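You operate a simulated robot arm through the tools that you are given. There is no shell and no other tool.

The job below is to be done with a simulated two-armed robot. You get a single attempt, and the scene is never put back.

TASK
Test the green servo; stand it in the white tray for PASS, in the purple tub for FAIL.
Fine: switch the tester off after; leave the other servos.

The check looks at the end state, three seconds after you hand in, the way a careful person would. Anything else that was tipped, shoved, dropped, spilled or broken makes it a failure.

THE ROBOT
Two 7-joint arms with two-finger parallel grippers on one trunk that stands fixed in place. Base frame: the origin is at the foot of the trunk, x ahead of it, y to its left, z up. Readings come in mm, degrees, newtons and seconds.
The left shoulder is at [34, 182, 1221], the right one opposite. With the tool pointing down near the work surface each hand reaches from about 220 to 700 mm from the base axis, measured 20 degrees to its own side. Payload 3.91 kg a hand.
Tool frame (each hand has its own): the origin (TCP) lies between the finger pads and is the grasp point; the fingertips stand 30 mm ahead of it; z points along the fingers, y is the line along which they close. Largest opening 110 mm; finger width 20, thickness 10; the body of the gripper, 48 by 112 mm, starts 55 mm behind the TCP.
Orientation is told as [roll, pitch, yaw] about the base's x, y, z axes, in that order, counted from this pose: with the fingers straight down and closing along the base's y, the tool's x points along the base's -x, its y along +y and its z along -z.

THE INTERFACE
- The arms move only by the tool move_arm. It takes "left_commands", "right_commands" or both (then of equal length, played together; a hand with none holds still); each is a list of rows, each a list of 7 numbers: the shift along the base's x, y, z in mm, then the turn, a rotation vector about the base's x, y, z in degrees, then the finger opening in mm, from 0 to 110. In form: [[dx, dy, dz, rx, ry, rz, claw], ...]. A call has 1 to 20 rows; each row is the pose to reach, as a shift and turn from the pose commanded when the call began. Rows are played at 5 a second. More than 50 mm and 8.6 degrees between two rows, or a gripper value outside its range, and nothing of the call is played. Where a pose cannot be reached the arm comes as near as it can. A force on the tool above 40 N (or 10 N above the force at the start of the call, whichever is more), or a blocked arm, ends the call early, and 0.2 s more pass. The fingers move at their own pace (about 72 mm/s each) and stop on an object; they squeeze with about 30 N. The grip force told is the motor's: it shows also when the fingers shut on nothing. Time passes only in rows, and 0.2 s behind the last, so rows that repeat a pose let the fingers close. It gives the time, the measured TCP pose, the force on the tool (base axes), the opening and the grip force at its end, in the units of the frame above (readings bear some noise), with the torque about the TCP (base axes, N m) and any sound that the robot's microphone picked up.
- Cameras (640 x 400 px; columns grow to the right, rows downward): "scene" is now at [137.9, 53.8, 1439.8]; the picture's right is [0.57, -0.82, 0.00], its down [-0.31, -0.21, -0.93] and it looks along [0.76, 0.52, -0.38] (base axes); focal length 236 px, centre (320, 200). "left" rides on the left gripper at [72, -17, -103] in its tool frame; the picture's right is [0.23, 0.97, 0.00], its down [-0.76, 0.18, -0.62] and it looks along [-0.61, 0.14, 0.78] (tool axes); focal length 222 px, centre (320, 200). "right" rides on the right gripper at [72, 17, -103] in its tool frame; the picture's right is [-0.23, 0.97, 0.00], its down [-0.76, -0.18, -0.62] and it looks along [-0.61, -0.14, 0.78] (tool axes); focal length 222 px, centre (320, 200). There is no depth. A picture from a camera that has moved, and an enlarged one, comes with that camera's place and axes in the base frame and with its lens.
- grab_frame(camera): a new picture of that camera. No time passes.
- slide_trunk(by): moves the trunk up (or, below 0, down) by that many mm; the arms and the scene camera ride with it, the base frame stays. It gives what a move gives, with no picture.
- head_to(pan, tilt): turns the head with the scene camera to pan (to the left, within 80 degrees either way) and tilt (down, from -29 to 69), counted from straight ahead of the robot (the tilt from the chest, where the trunk bows). It gives what a move gives.
- zoom(camera, box): a new picture of the part [left, top, right, bottom] of that camera's present view, enlarged. No time passes.
- hand_in(): hands the job in; it is judged then, once.

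Nothing tells you positions but the pictures and the camera data. Unless the task says otherwise, let go and move clear before handing in.

The tools are called after ">>>" as name(argument=value, ...) on one line, values as JSON. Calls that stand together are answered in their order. move_arm: Moves the arms, as the interface text tells. Its arguments: {"type":"object","properties":{"left_commands":{"type":"array"},"right_commands":{"type":"array"}},"required":[]} The other tools are called the same way: slide_trunk (by) moves the trunk up or down; head_to (pan, tilt) turns the head that bears the scene camera; grab_frame (camera) takes a picture; zoom (camera, box) takes an enlarged picture of a part of a camera's view; hand_in () hands the job in.

At the start:

```text
time_s: 0.0
left_tool_pos: [296.8, 350.6, 1351.0]
left_orientation: [0.0, 0.0, 0.0]
left_wrist_force: [0.6, -0.8, -0.2]
left_wrist_torque: [0.02, -0.01, 0.01]
left_finger_gap: 110.0
left_gripper_force: 0.0
right_tool_pos: [365.6, 9.9, 1323.8]
right_orientation: [0.0, 0.0, 0.0]
right_wrist_force: [-0.8, 0.4, -0.2]
right_wrist_torque: [-0.01, 0.0, -0.01]
right_finger_gap: 110.1
right_gripper_force: 0.0
trunk travel left (down, up): [-475.0, 39.0]
head pan, tilt (commanded): [34.5, 22.1]
```

scene: 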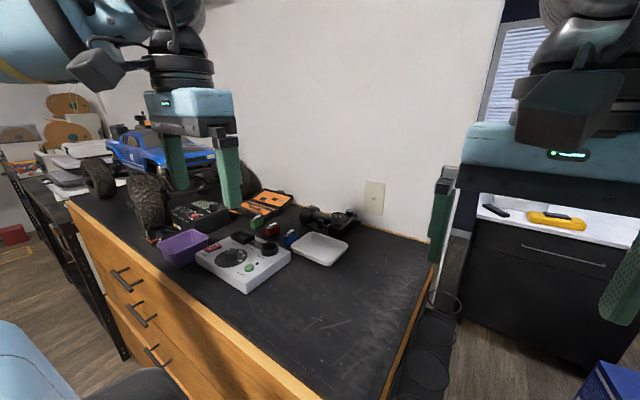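
right: 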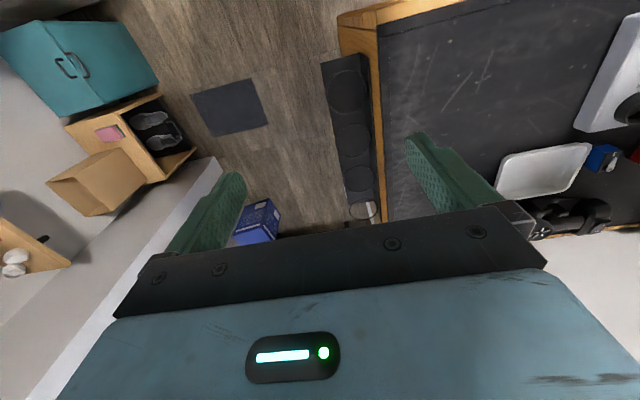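
left: 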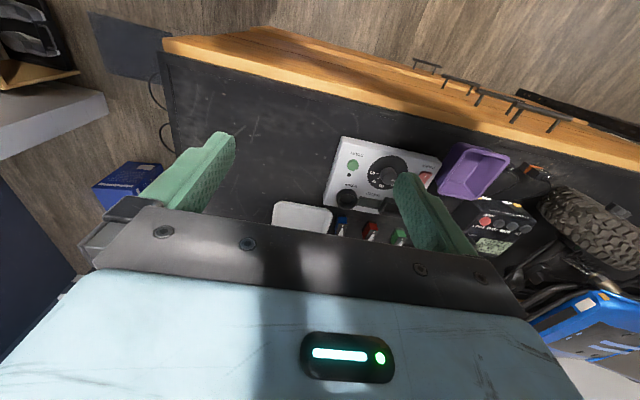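

I see a bench with a tester (white box with a dial), a purple tub, a white tray, and three small servos (green, red, blue) behind the tester. I will look closer before moving anything.

>>> zoom(camera="scene", box=[150, 180, 370, 300])

>>> zoom(camera="left", box=[260, 120, 520, 280])

```text
2.91 times, centred on (260, 240) of scene
camera zoom: at [137.9, 53.8, 1439.8], right [0.57, -0.82, 0.0], down [-0.31, -0.21, -0.93], along [0.76, 0.52, -0.38], focal length 687 px, centre (494, 84)
```

zoom: 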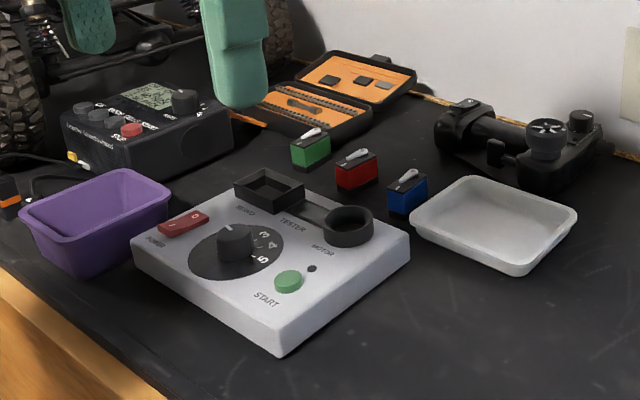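

```text
2.46 times, centred on (390, 200) of left
camera zoom: at [223.8, 333.8, 1455.0], right [-0.23, 0.97, 0.0], down [0.76, 0.18, 0.62], along [0.61, 0.14, -0.78], focal length 547 px, centre (148, 200)
```

zoom: 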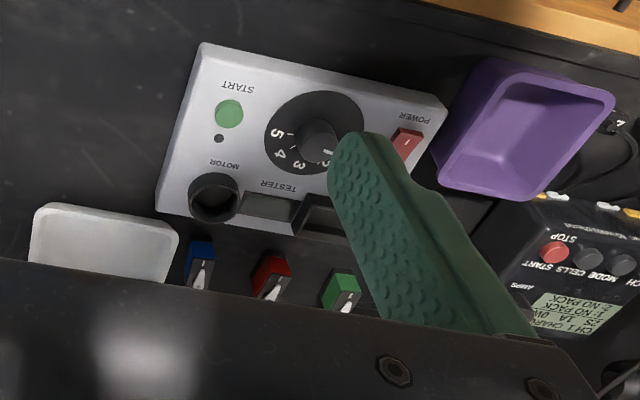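

The tester has a red POWER rocker, a dial, a SERVO socket, a MOTOR socket, and a START button; the green servo seems to be near (600, 630, 1055). I'll move the left hand higher over the bench to get a closer second view.

>>> move_arm(left_commands=[[20, 40, 0, 0, 0, 0, 110], [40, 80, 0, 0, 0, 0, 110], [60, 110, 0, 0, 0, 0, 110], [80, 140, 0, 0, 0, 0, 110], [80, 140, 0, 0, 0, 0, 110]])

>>> head_to(pan=45, tilt=38)

>>> grab_frame(camera="scene")

>>> grab_frame(camera="left")

```text
time_s: 1.2
left_tool_pos: [377.1, 490.7, 1348.6]
left_orientation: [0.1, 0.1, 0.0]
left_wrist_force: [-0.5, 0.2, 0.7]
left_wrist_torque: [-0.02, -0.06, -0.02]
left_finger_gap: 109.8
left_gripper_force: 0.0
right_tool_pos: [365.7, 8.7, 1323.2]
right_orientation: [0.0, 0.0, 0.0]
right_wrist_force: [-0.2, 0.8, -1.7]
right_wrist_torque: [0.01, 0.0, -0.04]
right_finger_gap: 109.8
right_gripper_force: 0.2
trunk travel left (down, up): [-475.0, 39.0]
head pan, tilt (commanded): [34.5, 22.1]
```

```text
time_s: 2.0
left_tool_pos: [376.7, 492.2, 1347.9]
left_orientation: [-0.1, 0.0, 0.1]
left_wrist_force: [0.0, -0.1, 0.5]
left_wrist_torque: [0.01, -0.03, 0.0]
left_finger_gap: 109.7
left_gripper_force: 0.0
right_tool_pos: [364.6, 9.4, 1323.1]
right_orientation: [0.0, 0.0, 0.0]
right_wrist_force: [-0.5, -0.4, -0.7]
right_wrist_torque: [-0.01, 0.03, -0.02]
right_finger_gap: 109.8
right_gripper_force: 0.1
trunk travel left (down, up): [-475.0, 39.0]
head pan, tilt (commanded): [45.0, 38.0]
```

```text
taken
camera scene: at [122.6, 62.3, 1414.7], right [0.71, -0.71, 0.0], down [-0.44, -0.43, -0.79], along [0.56, 0.56, -0.62], focal length 236 px, centre (320, 200)
```

scene: 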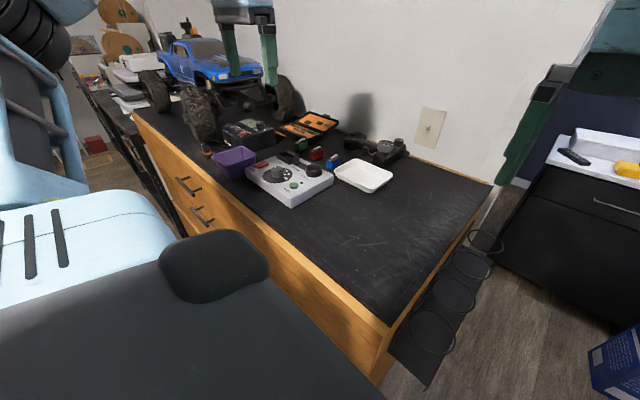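

```text
taken
camera left: at [304.1, 474.7, 1452.0], right [-0.23, 0.97, 0.0], down [0.76, 0.18, 0.62], along [0.61, 0.14, -0.78], focal length 222 px, centre (320, 200)
```

left: 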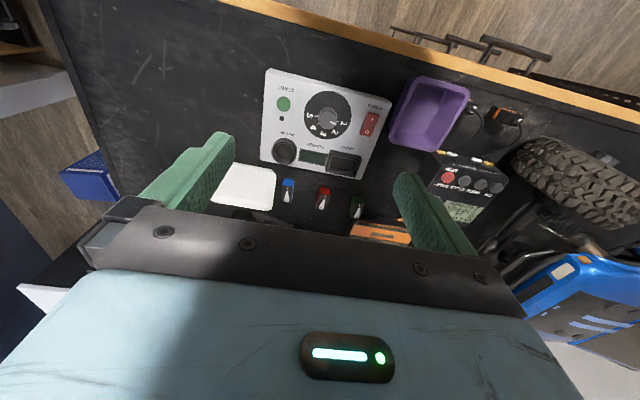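

>>> zoom(camera="left", box=[250, 55, 410, 155])

>>> zoom(camera="left", box=[210, 130, 410, 255])

>>> zoom(camera="scene", box=[200, 125, 400, 225])

```text
4.00 times, centred on (330, 105) of left
camera zoom: at [304.1, 474.7, 1452.0], right [-0.23, 0.97, 0.0], down [0.76, 0.18, 0.62], along [0.61, 0.14, -0.78], focal length 888 px, centre (280, 580)
```

zoom: 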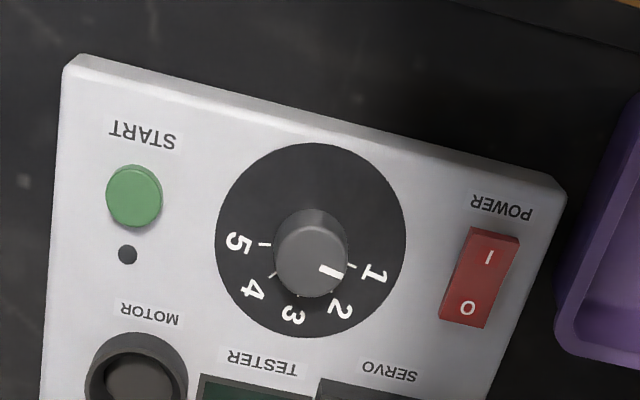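

```text
3.20 times, centred on (310, 192) of left
camera zoom: at [304.1, 474.7, 1452.0], right [-0.23, 0.97, 0.0], down [0.76, 0.18, 0.62], along [0.61, 0.14, -0.78], focal length 711 px, centre (352, 224)
```

zoom: 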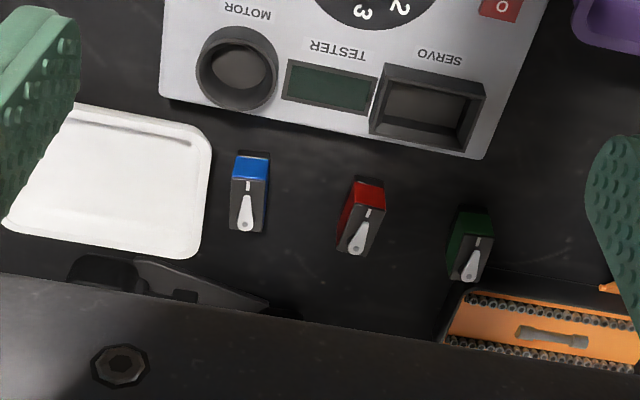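

```text
3.20 times, centred on (300, 175) of scene
camera zoom: at [122.6, 62.3, 1414.7], right [0.71, -0.71, 0.0], down [-0.44, -0.43, -0.79], along [0.56, 0.56, -0.62], focal length 755 px, centre (384, 280)
```

zoom: 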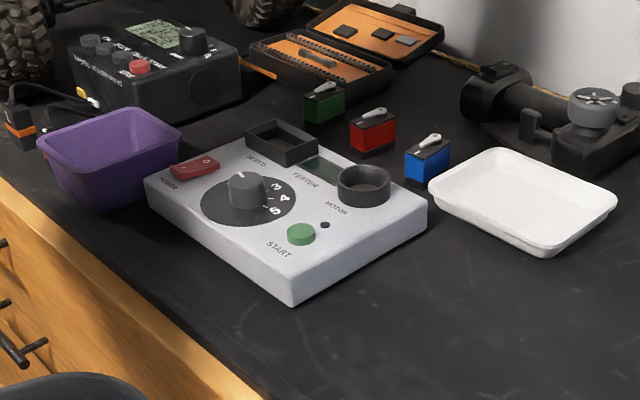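

The START button works out at about (413, 442, 1089) and the green servo top at about (601, 631, 1083); the dial sits at or near 1 and the small display is dark. I'll lower the left hand over the tester for a sharper look.

>>> move_arm(left_commands=[[0, 10, -40, 0, 0, 0, 110], [0, 20, -80, 0, 0, 0, 110], [0, 30, -110, 0, 0, 0, 110], [0, 35, -130, 0, 0, 0, 110], [0, 35, -130, 0, 0, 0, 110]])

>>> grab_frame(camera="left")

>>> zoom(camera="left", box=[200, 0, 440, 150])

>>> zoom(camera="left", box=[220, 90, 420, 215])

>>> grab_frame(camera="scene")

```text
time_s: 3.2
left_tool_pos: [376.0, 526.9, 1222.0]
left_orientation: [0.0, 0.1, 0.0]
left_wrist_force: [-0.5, 0.5, -0.3]
left_wrist_torque: [0.05, 0.01, 0.02]
left_finger_gap: 110.2
left_gripper_force: 0.0
right_tool_pos: [366.3, 9.5, 1321.6]
right_orientation: [0.0, 0.0, 0.0]
right_wrist_force: [-0.6, -0.1, -0.3]
right_wrist_torque: [0.0, 0.01, 0.01]
right_finger_gap: 110.1
right_gripper_force: 0.0
trunk travel left (down, up): [-475.0, 39.0]
head pan, tilt (commanded): [45.0, 38.0]
```

```text
taken
camera left: at [302.5, 509.5, 1326.0], right [-0.23, 0.97, 0.0], down [0.76, 0.18, 0.62], along [0.61, 0.14, -0.78], focal length 222 px, centre (320, 200)
```

left: 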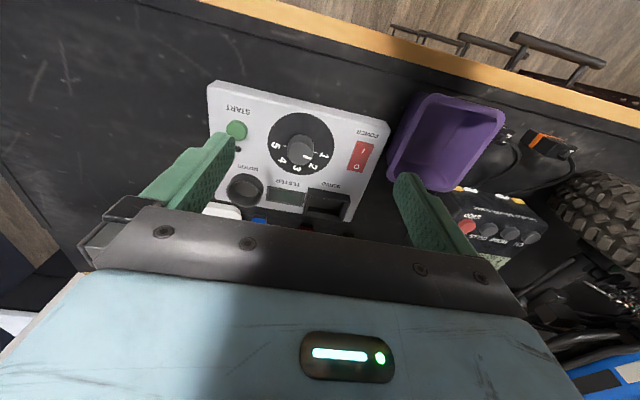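

```text
2.67 times, centred on (320, 75) of left
camera zoom: at [302.5, 509.5, 1326.0], right [-0.23, 0.97, 0.0], down [0.76, 0.18, 0.62], along [0.61, 0.14, -0.78], focal length 592 px, centre (320, 533)
```

zoom: 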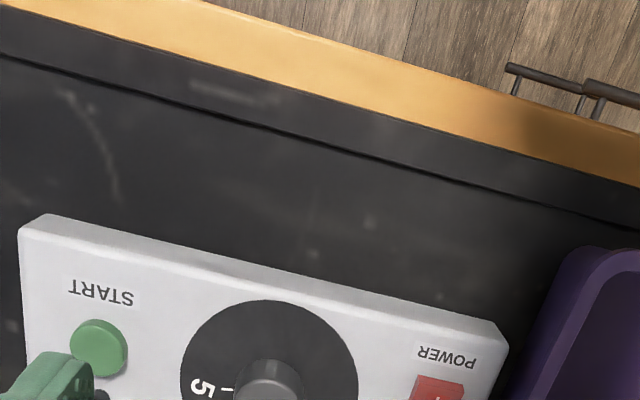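

```text
3.20 times, centred on (320, 152) of left
camera zoom: at [302.5, 509.5, 1326.0], right [-0.23, 0.97, 0.0], down [0.76, 0.18, 0.62], along [0.61, 0.14, -0.78], focal length 711 px, centre (320, 352)
```

zoom: 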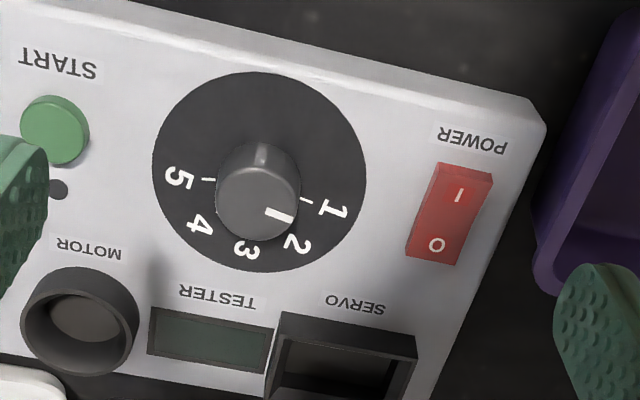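

```text
taken
camera scene: at [122.3, 62.0, 1414.8], right [0.71, -0.71, 0.0], down [-0.44, -0.43, -0.79], along [0.56, 0.56, -0.62], focal length 236 px, centre (320, 200)
```

scene: 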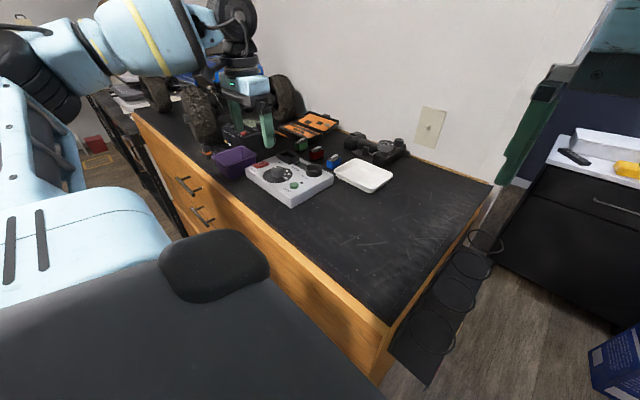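

The tester lies square to the base (x about 374–515, y about 413–607, top about z 1083), with the rocker at about (415, 585) and the SERVO socket around (490, 564). The dial is on 1. Next I'll look at the green servo up close.

>>> move_arm(left_commands=[[30, 20, 15, 0, 0, 0, 110], [65, 40, 15, 0, 0, 0, 110], [95, 60, 15, 0, 0, 0, 110], [123, 74, 15, 0, 0, 0, 110], [123, 74, 15, 0, 0, 0, 110]])

>>> grab_frame(camera="left")

>>> zoom(camera="left", box=[200, 90, 440, 240])

>>> zoom(camera="left", box=[230, 0, 430, 125])

```text
time_s: 4.4
left_tool_pos: [454.8, 541.1, 1226.9]
left_orientation: [-0.1, -0.1, 0.3]
left_wrist_force: [0.2, -0.4, 0.5]
left_wrist_torque: [0.02, 0.03, 0.01]
left_finger_gap: 109.9
left_gripper_force: 0.2
left hand out of reach, approached as far as the arm can: row 2, 3, 4, 5
right_tool_pos: [366.8, 9.5, 1322.6]
right_orientation: [0.0, 0.0, 0.0]
right_wrist_force: [-0.1, 0.3, -0.3]
right_wrist_torque: [0.03, 0.01, -0.01]
right_finger_gap: 110.0
right_gripper_force: 0.1
trunk travel left (down, up): [-475.0, 39.0]
head pan, tilt (commanded): [45.0, 38.0]
```

```text
taken
camera left: at [382.6, 523.7, 1330.2], right [-0.23, 0.97, 0.0], down [0.76, 0.18, 0.62], along [0.61, 0.14, -0.78], focal length 222 px, centre (320, 200)
```

left: 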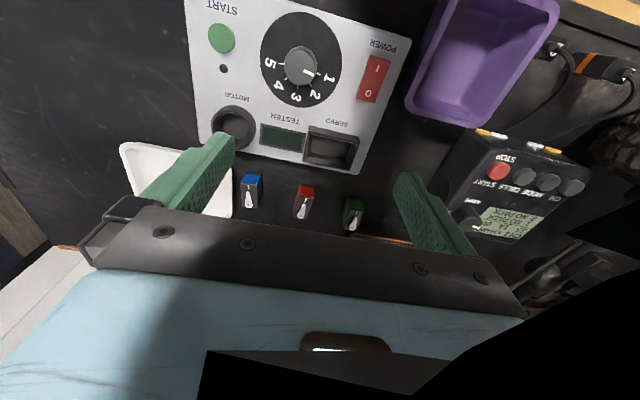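

```text
2.67 times, centred on (320, 165) of left
camera zoom: at [382.6, 523.7, 1330.2], right [-0.23, 0.97, 0.0], down [0.76, 0.18, 0.62], along [0.61, 0.14, -0.78], focal length 592 px, centre (320, 293)
```

zoom: 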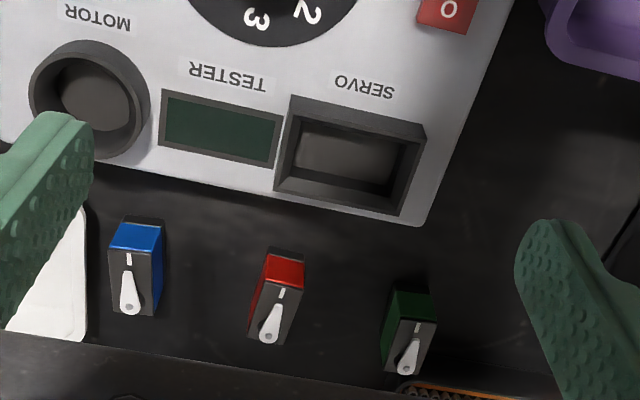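

```text
3.20 times, centred on (330, 62) of left
camera zoom: at [382.6, 523.7, 1330.2], right [-0.23, 0.97, 0.0], down [0.76, 0.18, 0.62], along [0.61, 0.14, -0.78], focal length 711 px, centre (288, 640)
```

zoom: 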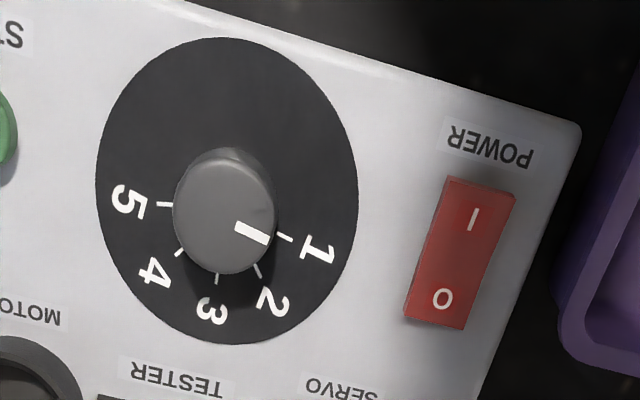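

The white tray, servos and tester are now well located: the green servo's centre is about (603, 630), its long axis close to x (about 8° yaw), table at about z 1050, socket centre about (491, 562). Straight-down reach falls short here, so I'll raise the trunk and check where the arm's command baseline is.

>>> slide_trunk(by=39)

>>> move_arm(left_commands=[[0, 0, 0, 0, 0, 0, 110]])

```text
time_s: 5.2
left_tool_pos: [430.7, 539.2, 1310.5]
left_orientation: [-0.1, -6.4, 0.2]
left_wrist_force: [-0.2, 0.1, -0.9]
left_wrist_torque: [0.0, -0.01, -0.02]
left_finger_gap: 110.1
left_gripper_force: 0.2
right_tool_pos: [366.1, 9.5, 1360.0]
right_orientation: [0.0, 0.2, 0.0]
right_wrist_force: [0.4, -0.1, -0.6]
right_wrist_torque: [0.04, 0.04, 0.01]
right_finger_gap: 110.0
right_gripper_force: 0.1
trunk travel left (down, up): [-514.0, 0.0]
head pan, tilt (commanded): [45.0, 38.0]
```

```text
time_s: 5.6
left_tool_pos: [426.3, 538.0, 1311.7]
left_orientation: [-0.1, -6.7, 0.2]
left_wrist_force: [-0.2, 0.1, -0.7]
left_wrist_torque: [0.0, 0.0, 0.01]
left_finger_gap: 109.8
left_gripper_force: 0.2
right_tool_pos: [363.1, 9.9, 1363.0]
right_orientation: [0.1, -0.1, 0.0]
right_wrist_force: [0.1, -0.2, -0.1]
right_wrist_torque: [0.03, -0.02, -0.01]
right_finger_gap: 110.0
right_gripper_force: 0.1
trunk travel left (down, up): [-514.0, 0.0]
head pan, tilt (commanded): [45.0, 38.0]
```

The left hand settled at about (426, 538, 1312) with a slight pitch. I'll make a small test shift to learn the baseline.

>>> move_arm(left_commands=[[-10, 0, -10, 0, 0, 0, 110], [-20, 0, -20, 0, 0, 0, 110], [-20, 0, -20, 0, 0, 0, 110]])

```text
time_s: 6.4
left_tool_pos: [408.0, 539.2, 1291.3]
left_orientation: [0.0, -6.5, 0.2]
left_wrist_force: [0.8, 0.2, -0.8]
left_wrist_torque: [0.0, 0.01, 0.05]
left_finger_gap: 110.0
left_gripper_force: 0.1
right_tool_pos: [366.3, 9.8, 1360.9]
right_orientation: [0.0, -0.1, 0.0]
right_wrist_force: [0.3, -0.4, 1.1]
right_wrist_torque: [-0.01, 0.0, -0.02]
right_finger_gap: 110.1
right_gripper_force: 0.0
trunk travel left (down, up): [-514.0, 0.0]
head pan, tilt (commanded): [45.0, 38.0]
```

The baseline follows the present pose. Now I'll close the fingers, level the tool and go above the rocker's "I" end, about (402, 584), with tips well above it.

>>> move_arm(left_commands=[[-2, 15, -35, 0, 3, 0, 60], [-4, 30, -70, 0, 6.5, 0, 20], [-5, 42, -105, 0, 6.5, 0, 0], [-5, 45.5, -141, 0, 6.5, 0, 0], [-5, 45.5, -141, 0, 6.5, 0, 0], [-5, 45.5, -141, 0, 6.5, 0, 0]])

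>>> grab_frame(camera="left")

>>> zoom(camera="left", box=[220, 80, 420, 205])

>>> zoom(camera="scene", box=[200, 105, 400, 230])

```text
time_s: 7.8
left_tool_pos: [395.7, 565.3, 1152.1]
left_orientation: [0.1, 0.0, 0.4]
left_wrist_force: [0.2, 0.3, 0.5]
left_wrist_torque: [0.0, 0.02, 0.0]
left_finger_gap: 0.0
left_gripper_force: 29.5
left hand out of reach, approached as far as the arm can: row 2, 3, 4, 5, 6
right_tool_pos: [367.2, 10.2, 1360.6]
right_orientation: [-0.1, 0.0, 0.0]
right_wrist_force: [0.4, 0.1, 1.2]
right_wrist_torque: [-0.05, -0.01, 0.02]
right_finger_gap: 110.0
right_gripper_force: 0.0
trunk travel left (down, up): [-514.0, 0.0]
head pan, tilt (commanded): [45.0, 38.0]
```

```text
taken
camera left: at [324.0, 547.7, 1254.8], right [-0.23, 0.97, 0.0], down [0.76, 0.18, 0.62], along [0.61, 0.15, -0.78], focal length 222 px, centre (320, 200)
```

left: 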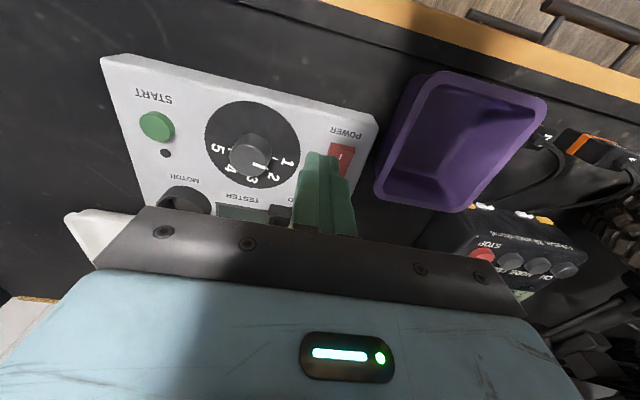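

```text
3.20 times, centred on (320, 142) of left
camera zoom: at [324.0, 547.7, 1254.8], right [-0.23, 0.97, 0.0], down [0.76, 0.18, 0.62], along [0.61, 0.15, -0.78], focal length 711 px, centre (320, 384)
```

zoom: 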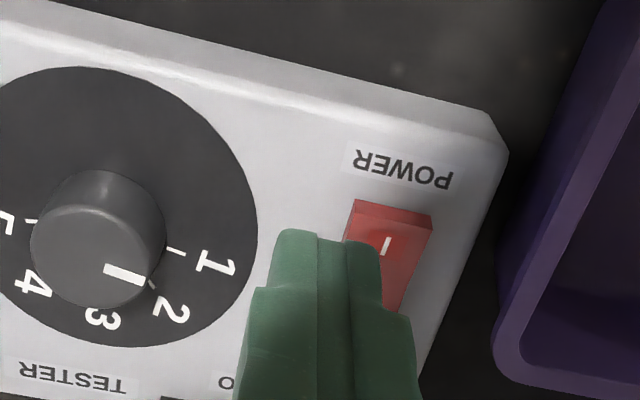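

```text
3.20 times, centred on (300, 168) of scene
camera zoom: at [70.2, 62.8, 1456.5], right [0.71, -0.71, 0.0], down [-0.44, -0.44, -0.79], along [0.56, 0.56, -0.62], focal length 755 px, centre (384, 304)
```

zoom: 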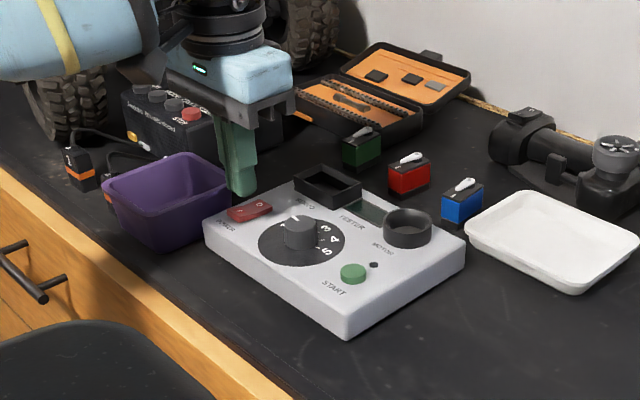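

Raising the trunk also carried the shoulders back (the scene camera went 52 mm back), which cost reach, so lowering should bring them forward. I'll lift the hand clear first, then lower the trunk in stages.

>>> move_arm(left_commands=[[0, -10, 40, 0, 0, 0, 0], [-10, -25, 80, 0, 0, 0, 0], [-15, -40, 120, 0, 0, 0, 0], [-20, -50, 165, 0, 0, 0, 0], [-20, -60, 205, 0, 0, 0, 0], [-20, -60, 205, 0, 0, 0, 0]])

>>> slide_trunk(by=-89)

>>> grab_frame(camera="scene")

```text
time_s: 9.2
left_tool_pos: [375.9, 504.6, 1354.9]
left_orientation: [-0.1, 0.1, 0.2]
left_wrist_force: [0.5, 0.1, -0.1]
left_wrist_torque: [0.01, -0.01, 0.0]
left_finger_gap: 0.1
left_gripper_force: 30.1
right_tool_pos: [367.0, 10.3, 1361.0]
right_orientation: [0.0, -0.1, 0.1]
right_wrist_force: [0.5, -0.5, -0.2]
right_wrist_torque: [0.01, -0.02, 0.05]
right_finger_gap: 110.1
right_gripper_force: 0.0
trunk travel left (down, up): [-514.0, 0.0]
head pan, tilt (commanded): [45.0, 38.0]
```

```text
time_s: 10.5
left_tool_pos: [375.6, 504.5, 1266.1]
left_orientation: [0.0, -0.1, 0.2]
left_wrist_force: [0.3, 1.4, -0.7]
left_wrist_torque: [0.0, -0.02, -0.01]
left_finger_gap: 0.0
left_gripper_force: 30.2
right_tool_pos: [365.3, 8.0, 1273.6]
right_orientation: [0.1, 0.2, -0.4]
right_wrist_force: [-0.3, -0.5, 0.2]
right_wrist_torque: [0.02, -0.02, -0.03]
right_finger_gap: 109.9
right_gripper_force: 0.0
trunk travel left (down, up): [-425.0, 89.0]
head pan, tilt (commanded): [45.0, 38.0]
```

```text
taken
camera scene: at [162.7, 62.5, 1354.4], right [0.71, -0.71, 0.0], down [-0.42, -0.42, -0.8], along [0.56, 0.57, -0.6], focal length 236 px, centre (320, 200)
```

scene: 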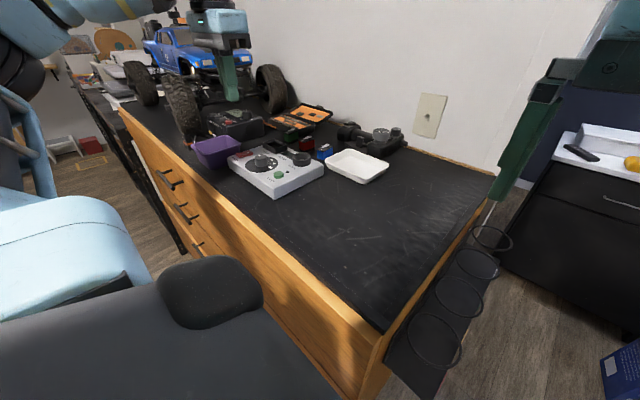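

Lowering does bring the shoulders forward (the camera is now at x 163). I'll lower a bit more while the hands are still well above everything.

>>> slide_trunk(by=-50)

>>> grab_frame(camera="scene")

>>> grab_frame(camera="left")

```text
time_s: 11.4
left_tool_pos: [373.7, 504.7, 1216.0]
left_orientation: [0.0, -0.2, 0.3]
left_wrist_force: [-0.8, 0.9, 0.0]
left_wrist_torque: [0.0, -0.02, 0.02]
left_finger_gap: 0.0
left_gripper_force: 30.0
right_tool_pos: [375.8, 5.7, 1221.4]
right_orientation: [0.6, 1.5, -1.9]
right_wrist_force: [0.5, -0.1, 0.1]
right_wrist_torque: [-0.02, 0.03, -0.01]
right_finger_gap: 110.0
right_gripper_force: 0.0
trunk travel left (down, up): [-375.0, 139.0]
head pan, tilt (commanded): [45.0, 38.0]
```

```text
taken
camera scene: at [186.9, 64.8, 1304.1], right [0.71, -0.7, 0.0], down [-0.37, -0.38, -0.85], along [0.59, 0.6, -0.53], focal length 236 px, centre (320, 200)
```

scene: 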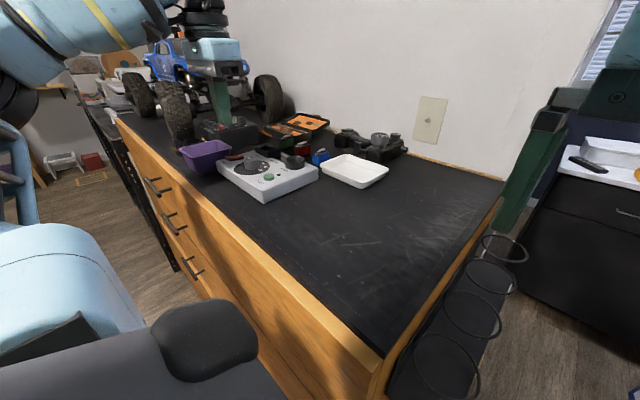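

```text
taken
camera left: at [302.2, 487.4, 1319.4], right [-0.23, 0.97, 0.0], down [0.76, 0.18, 0.62], along [0.61, 0.14, -0.78], focal length 222 px, centre (320, 200)
```

left: 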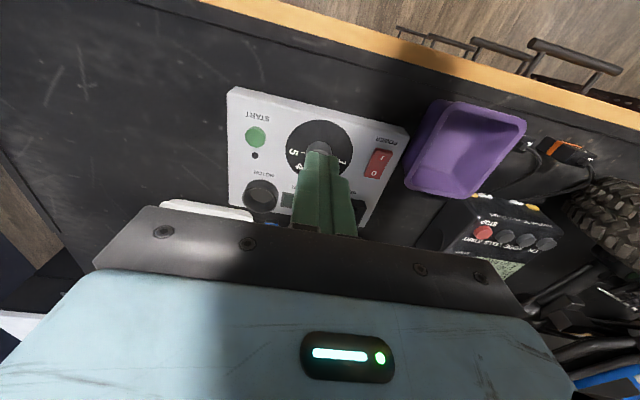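

The hand is at about (374, 505, 1216) with the shoulders now further forward. Next I go above the rocker's "I" end with closed fingers.

>>> move_arm(left_commands=[[10, 30, 0, 0, 0, 0, 0], [20, 60, -15, 0, 0, 0, 0], [28, 80, -45, 0, 0, 0, 0], [28, 80, -76, 0, 0, 0, 0], [28, 80, -76, 0, 0, 0, 0]])

>>> grab_frame(camera="left")

>>> zoom(camera="left", box=[220, 80, 420, 205])

>>> zoom(camera="scene", box=[160, 105, 360, 230])

```text
time_s: 12.6
left_tool_pos: [373.1, 569.0, 1140.4]
left_orientation: [0.0, -0.1, 0.4]
left_wrist_force: [0.2, 0.1, -1.2]
left_wrist_torque: [0.02, -0.01, 0.0]
left_finger_gap: 0.0
left_gripper_force: 29.7
left hand out of reach, approached as far as the arm can: row 2, 3, 4, 5
right_tool_pos: [375.0, 6.4, 1220.5]
right_orientation: [0.5, 1.4, -1.8]
right_wrist_force: [-0.5, 0.5, 0.4]
right_wrist_torque: [0.0, -0.02, 0.0]
right_finger_gap: 110.3
right_gripper_force: 0.0
trunk travel left (down, up): [-375.0, 139.0]
head pan, tilt (commanded): [45.0, 38.0]
```

```text
taken
camera left: at [299.7, 552.3, 1243.2], right [-0.23, 0.97, 0.0], down [0.76, 0.18, 0.62], along [0.61, 0.15, -0.78], focal length 222 px, centre (320, 200)
```

left: 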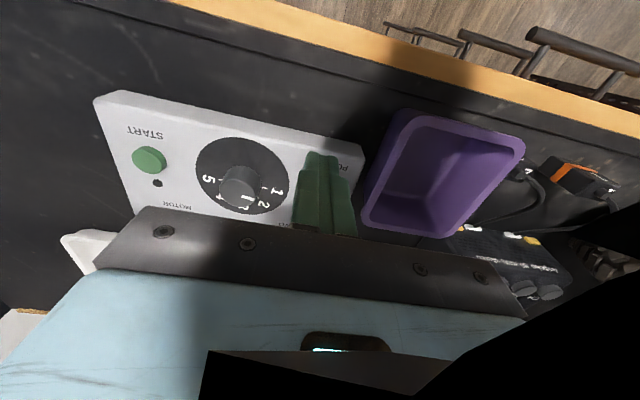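

```text
3.20 times, centred on (320, 142) of left
camera zoom: at [299.7, 552.3, 1243.2], right [-0.23, 0.97, 0.0], down [0.76, 0.18, 0.62], along [0.61, 0.15, -0.78], focal length 711 px, centre (320, 384)
```

zoom: 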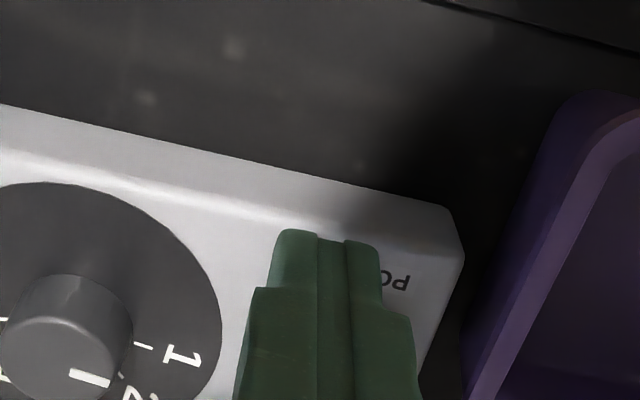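

```text
3.20 times, centred on (260, 168) of scene
camera zoom: at [186.9, 66.2, 1304.7], right [0.72, -0.7, 0.0], down [-0.37, -0.38, -0.85], along [0.59, 0.61, -0.53], focal length 755 px, centre (512, 304)
```

zoom: 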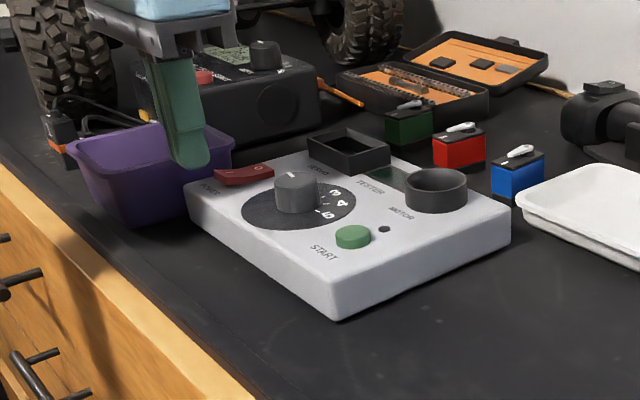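

The tool-down, zero-yaw pose is limited by the wrist or elbow rather than by distance. I'll lift slightly and see whether turning the tool's yaw with the arm's direction frees up reach.

>>> move_arm(left_commands=[[0, 0, 20, 0, 0, 6, 0], [0, 0, 40, 0, 0, 13, 0], [0, 0, 40, 0, 0, 20, 0], [0, 0, 40, 0, 0, 27, 0], [10, 5, 40, 0, 0, 33, 0], [20, 10, 40, 0, 0, 35, 0], [28, 16, 40, 0, 0, 35, 0], [28, 16, 40, 0, 0, 35, 0]])

```text
time_s: 14.4
left_tool_pos: [400.8, 586.6, 1183.9]
left_orientation: [0.0, 0.0, 35.2]
left_wrist_force: [0.1, -0.5, 0.4]
left_wrist_torque: [0.0, 0.03, 0.0]
left_finger_gap: 0.0
left_gripper_force: 29.8
right_tool_pos: [374.9, 6.8, 1221.7]
right_orientation: [0.4, 1.4, -1.5]
right_wrist_force: [0.4, -0.4, 0.1]
right_wrist_torque: [0.0, -0.04, 0.01]
right_finger_gap: 110.2
right_gripper_force: 0.0
trunk travel left (down, up): [-375.0, 139.0]
head pan, tilt (commanded): [45.0, 38.0]
```

Yaw about +35° frees the reach. Now I'll come down just above the rocker's "I" end and check the alignment.

>>> move_arm(left_commands=[[-1, -1, -20, 0, 0, 0, 0], [-2, -2, -40, 0, 0, 0, 0], [-2, -2, -54, 0, 0, 0, 0], [-2, -2, -54, 0, 0, 0, 0]])

>>> zoom(camera="left", box=[220, 80, 420, 205])

>>> zoom(camera="scene", box=[190, 125, 310, 200])

```text
time_s: 15.4
left_tool_pos: [397.8, 584.1, 1129.8]
left_orientation: [-0.1, 0.0, 35.2]
left_wrist_force: [0.1, -0.2, 0.4]
left_wrist_torque: [0.0, 0.01, 0.0]
left_finger_gap: 0.0
left_gripper_force: 30.0
right_tool_pos: [374.7, 6.1, 1220.7]
right_orientation: [0.3, 1.3, -1.5]
right_wrist_force: [0.1, 0.1, 0.6]
right_wrist_torque: [-0.01, -0.01, -0.01]
right_finger_gap: 109.9
right_gripper_force: 0.0
trunk travel left (down, up): [-375.0, 139.0]
head pan, tilt (commanded): [45.0, 38.0]
```

```text
3.20 times, centred on (320, 142) of left
camera zoom: at [348.3, 527.8, 1233.1], right [-0.75, 0.66, 0.0], down [0.52, 0.58, 0.62], along [0.41, 0.47, -0.78], focal length 711 px, centre (320, 384)
```

zoom: 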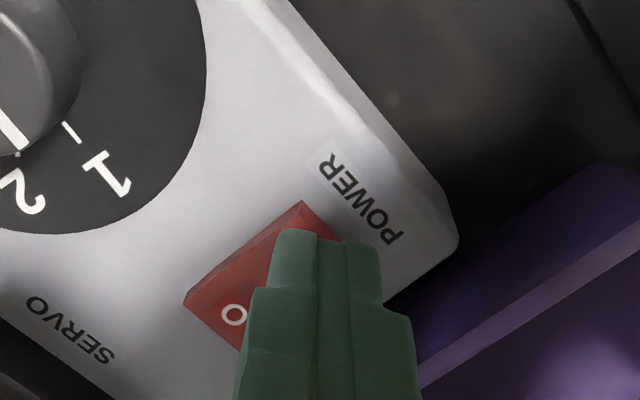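

```text
5.33 times, centred on (250, 162) of scene
camera zoom: at [186.6, 66.0, 1305.8], right [0.72, -0.69, 0.0], down [-0.36, -0.37, -0.86], along [0.59, 0.62, -0.52], focal length 1259 px, centre (693, 400)
```

zoom: 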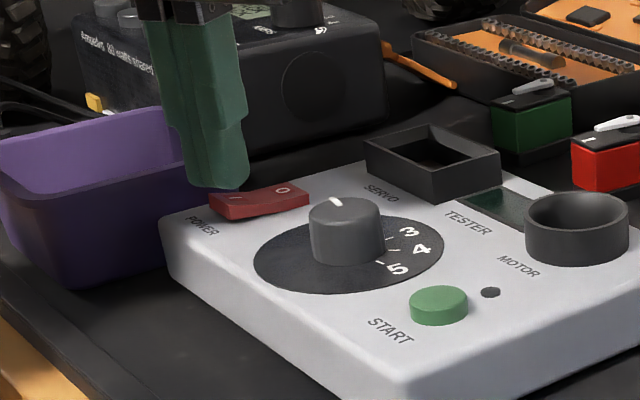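

The closed fingertips are right above the "I" end of the rocker. I'll press down gently and watch the force.

>>> move_arm(left_commands=[[0, 0, -2, 0, 0, 0, 0], [0, 0, -4, 0, 0, 0, 0], [0, 0, -6, 0, 0, 0, 0], [0, 0, -8, 0, 0, 0, 0], [0, 0, -9, 0, 0, 0, 0], [0, 0, -10, 0, 0, 0, 0], [0, 0, -11, 0, 0, 0, 0], [0, 0, -12, 0, 0, 0, 0]])

>>> zoom(camera="scene", box=[190, 125, 310, 200])

```text
time_s: 17.2
left_tool_pos: [397.8, 584.7, 1120.1]
left_orientation: [-0.1, -0.3, 35.2]
left_wrist_force: [6.4, 4.4, 23.5]
left_wrist_torque: [0.13, -0.44, 0.03]
left_finger_gap: 0.0
left_gripper_force: 30.2
right_tool_pos: [372.0, 6.5, 1220.6]
right_orientation: [0.3, 1.1, -1.4]
right_wrist_force: [0.1, -0.3, -0.5]
right_wrist_torque: [0.02, 0.03, 0.0]
right_finger_gap: 110.0
right_gripper_force: 0.1
trunk travel left (down, up): [-375.0, 139.0]
head pan, tilt (commanded): [45.0, 38.0]
```

```text
5.33 times, centred on (250, 162) of scene
camera zoom: at [186.1, 65.2, 1306.6], right [0.72, -0.69, 0.0], down [-0.35, -0.37, -0.86], along [0.59, 0.62, -0.51], focal length 1259 px, centre (693, 400)
```

zoom: 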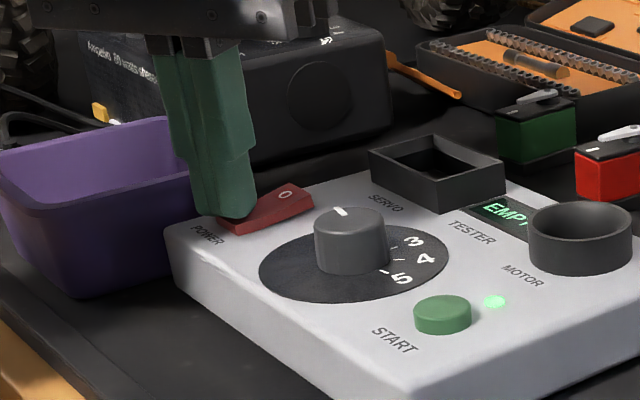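

The rocker clicked over: the display reads "EMPTY" and the LED is on. I'll lift off and then bring the open hand toward the green servo for a look.

>>> move_arm(left_commands=[[0, 0, 20, 0, 0, 0, 0], [0, 0, 50, 0, 0, 0, 0], [0, 0, 90, 0, 0, 0, 30], [40, 10, 100, 0, 0, 0, 60], [80, 10, 100, 0, 0, 0, 60], [80, 10, 100, 0, 0, 0, 60]])

>>> grab_frame(camera="left")

>>> zoom(camera="left", box=[200, 50, 440, 200])

>>> zoom(camera="scene", box=[190, 125, 310, 200])

```text
time_s: 18.6
left_tool_pos: [475.6, 592.4, 1219.5]
left_orientation: [0.0, 0.0, 35.2]
left_wrist_force: [0.1, -0.3, 0.7]
left_wrist_torque: [0.03, -0.02, -0.01]
left_finger_gap: 60.2
left_gripper_force: 0.1
right_tool_pos: [371.5, 7.7, 1219.2]
right_orientation: [0.2, 1.1, -1.4]
right_wrist_force: [-0.7, 0.6, 0.7]
right_wrist_torque: [-0.01, -0.01, -0.01]
right_finger_gap: 110.1
right_gripper_force: 0.1
trunk travel left (down, up): [-375.0, 139.0]
head pan, tilt (commanded): [45.0, 38.0]
```

```text
taken
camera left: at [426.3, 537.4, 1322.4], right [-0.75, 0.67, 0.0], down [0.52, 0.58, 0.62], along [0.42, 0.47, -0.78], focal length 222 px, centre (320, 200)
```

left: 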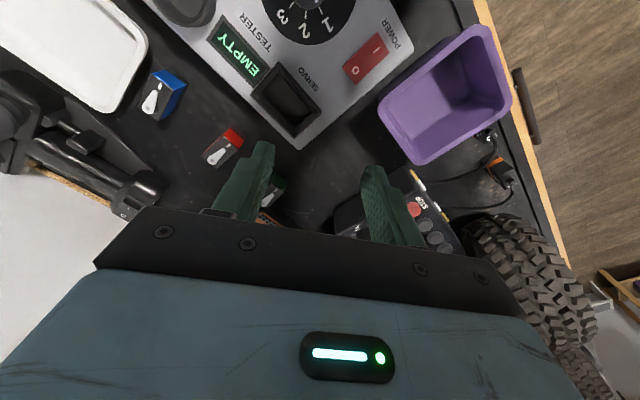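

```text
2.67 times, centred on (320, 125) of left
camera zoom: at [426.3, 537.4, 1322.4], right [-0.75, 0.67, 0.0], down [0.52, 0.58, 0.62], along [0.42, 0.47, -0.78], focal length 592 px, centre (320, 400)
```

zoom: 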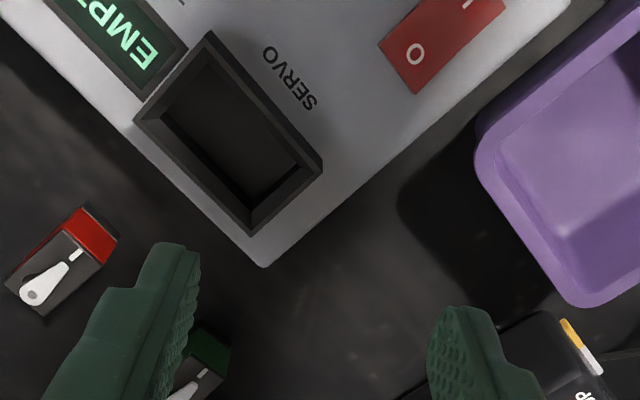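

```text
5.33 times, centred on (250, 162) of scene
camera zoom: at [185.8, 66.8, 1306.7], right [0.72, -0.69, 0.0], down [-0.35, -0.37, -0.86], along [0.59, 0.62, -0.51], focal length 1259 px, centre (693, 400)
```

zoom: 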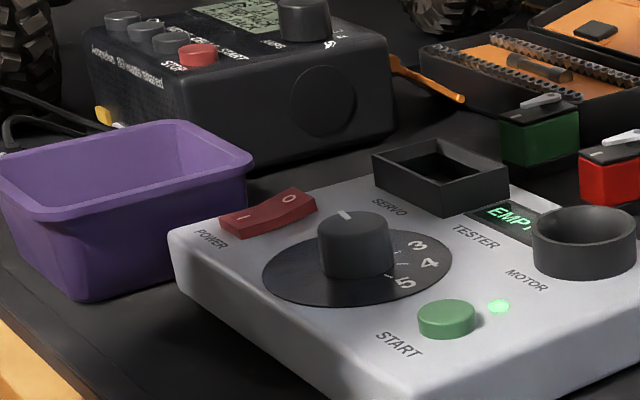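

Display shows EMPTY, power is on. I'll test whether the arm gets over the green servo at height with this yaw.

>>> move_arm(left_commands=[[30, 8, 0, 0, 0, 0, 60], [60, 16, 0, 0, 0, 0, 60], [90, 24, 0, 0, 0, 0, 60], [124, 35, 0, 0, 0, 0, 60], [124, 35, 0, 0, 0, 0, 60]])

>>> grab_frame(camera="left")

>>> grab_frame(camera="scene")

```text
time_s: 19.8
left_tool_pos: [537.2, 591.2, 1201.6]
left_orientation: [0.2, 0.1, 35.1]
left_wrist_force: [-0.4, -0.4, -0.7]
left_wrist_torque: [0.02, 0.02, 0.0]
left_finger_gap: 60.0
left_gripper_force: 0.0
left hand out of reach, approached as far as the arm can: row 2, 3, 4, 5
right_tool_pos: [372.1, 7.5, 1218.7]
right_orientation: [0.1, 1.1, -1.2]
right_wrist_force: [-0.1, -0.1, -0.6]
right_wrist_torque: [0.02, -0.01, 0.02]
right_finger_gap: 110.0
right_gripper_force: 0.1
trunk travel left (down, up): [-375.0, 139.0]
head pan, tilt (commanded): [45.0, 38.0]
```

```text
taken
camera left: at [486.5, 535.5, 1304.7], right [-0.75, 0.66, 0.0], down [0.52, 0.58, 0.62], along [0.41, 0.47, -0.78], focal length 222 px, centre (320, 200)
```

left: 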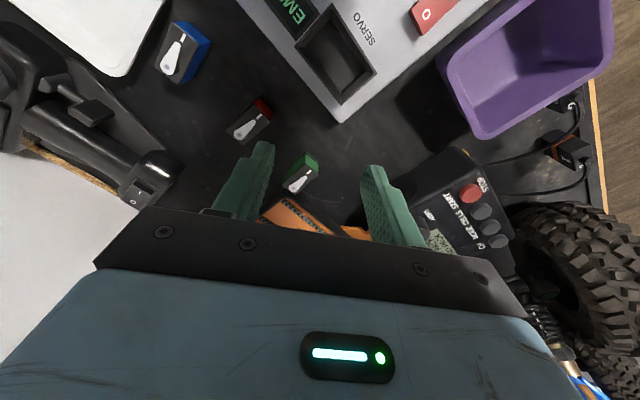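

```text
taken
camera scene: at [187.7, 66.6, 1306.7], right [0.72, -0.69, 0.0], down [-0.35, -0.37, -0.86], along [0.59, 0.62, -0.51], focal length 236 px, centre (320, 200)
```

scene: 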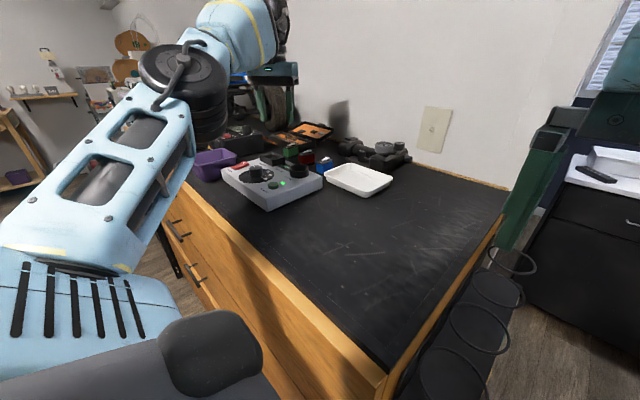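

The arm reaches (537, 591) before running out of length; the green servo sits between the fingers a little further on. I'll back the hand off and up, then lower the trunk another step so the shoulder comes further forward.

>>> move_arm(left_commands=[[-25, -10, 20, 0, 0, 0, 60], [-50, -20, 50, 0, 0, 0, 60], [-50, -20, 70, 0, 0, 0, 60], [-50, -20, 70, 0, 0, 0, 60]], right_commands=[[0, -20, 20, 0, 0, 0, 110], [0, -40, 40, 0, 0, 0, 110], [0, -60, 60, 0, 0, 0, 110], [0, -60, 60, 0, 0, 0, 110]])

>>> slide_trunk(by=-60)

>>> grab_frame(camera="scene")

>>> grab_frame(camera="left")

```text
time_s: 20.3
left_tool_pos: [501.2, 575.5, 1231.3]
left_orientation: [0.1, 0.0, 35.1]
left_wrist_force: [0.5, -0.3, -0.9]
left_wrist_torque: [0.0, 0.03, -0.02]
left_finger_gap: 59.9
left_gripper_force: 0.1
right_tool_pos: [369.8, -16.8, 1241.3]
right_orientation: [-1.2, 0.3, -0.9]
right_wrist_force: [0.4, -1.0, 0.1]
right_wrist_torque: [0.0, 0.02, 0.02]
right_finger_gap: 110.0
right_gripper_force: 0.0
trunk travel left (down, up): [-375.0, 139.0]
head pan, tilt (commanded): [45.0, 38.0]
stopped in row 2 (right hand): the force on the tool passed its limit at 72 N (the readings are from after the stop); the commanded pose is now the measured one
```

```text
time_s: 21.3
left_tool_pos: [499.9, 577.4, 1173.4]
left_orientation: [-0.1, -0.1, 35.2]
left_wrist_force: [0.5, -0.1, -0.6]
left_wrist_torque: [0.01, 0.0, 0.03]
left_finger_gap: 60.1
left_gripper_force: 0.1
right_tool_pos: [379.0, -18.5, 1183.5]
right_orientation: [-0.1, 1.4, -3.0]
right_wrist_force: [25.0, 15.7, 3.5]
right_wrist_torque: [-1.86, 3.41, -1.41]
right_finger_gap: 109.9
right_gripper_force: 0.1
trunk travel left (down, up): [-315.0, 199.0]
head pan, tilt (commanded): [45.0, 38.0]
```

```text
taken
camera scene: at [210.8, 63.2, 1258.2], right [0.67, -0.74, 0.0], down [-0.28, -0.25, -0.93], along [0.69, 0.62, -0.38], focal length 236 px, centre (320, 200)
```

scene: 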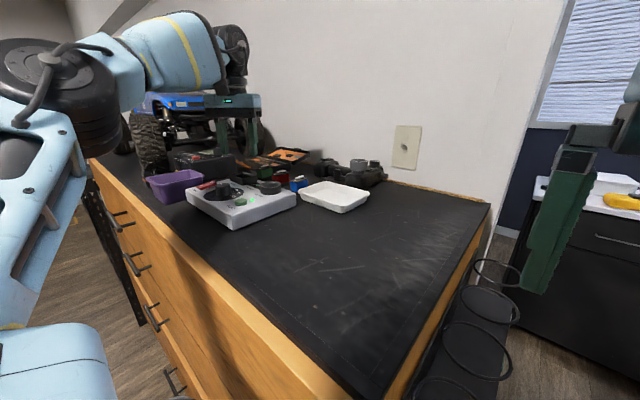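

```text
taken
camera left: at [450.3, 521.6, 1276.8], right [-0.75, 0.67, 0.0], down [0.52, 0.58, 0.62], along [0.42, 0.47, -0.78], focal length 222 px, centre (320, 200)
```

left: 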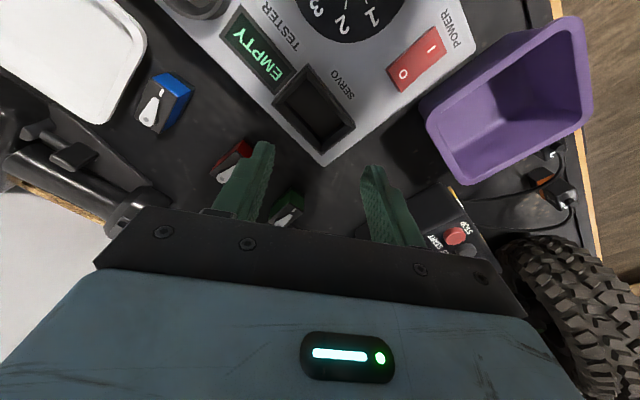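

The right hand reads a steady push of about 25 N and the head has been tilted: with the trunk lowered, my head is touching the right hand's camera. I'll move the right hand forward away from the head, then out to the right, with nothing near it on that part of the bench.

>>> move_arm(right_commands=[[15, 0, 0, 0, 0, 0, 110], [35, 0, 0, 0, 0, 0, 110], [60, 0, 0, 0, 0, 0, 110], [80, -10, 0, 0, 0, 0, 110]])

>>> grab_frame(camera="scene")

>>> grab_frame(camera="right")

```text
time_s: 22.3
left_tool_pos: [501.2, 576.6, 1174.6]
left_orientation: [0.0, 0.0, 35.3]
left_wrist_force: [0.4, 0.2, -0.4]
left_wrist_torque: [-0.02, -0.02, -0.02]
left_finger_gap: 60.1
left_gripper_force: 0.1
right_tool_pos: [444.7, -27.5, 1186.1]
right_orientation: [-0.6, -0.4, -0.4]
right_wrist_force: [-0.4, 0.7, -0.4]
right_wrist_torque: [0.03, 0.03, 0.0]
right_finger_gap: 109.7
right_gripper_force: 0.2
trunk travel left (down, up): [-315.0, 199.0]
head pan, tilt (commanded): [45.0, 38.0]
```

```text
taken
camera scene: at [203.2, 61.8, 1233.6], right [0.71, -0.71, 0.0], down [-0.44, -0.43, -0.79], along [0.56, 0.56, -0.61], focal length 236 px, centre (320, 200)
```

scene: 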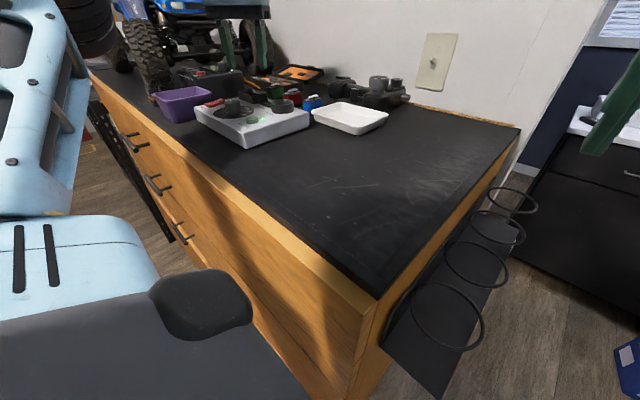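

```text
taken
camera right: at [373.2, -9.4, 1290.3], right [0.23, 0.97, -0.01], down [0.76, -0.17, 0.63], along [0.61, -0.15, -0.78], focal length 222 px, centre (320, 200)
```

right: 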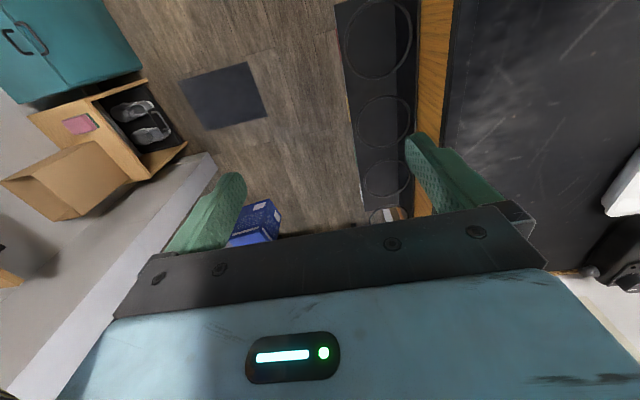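

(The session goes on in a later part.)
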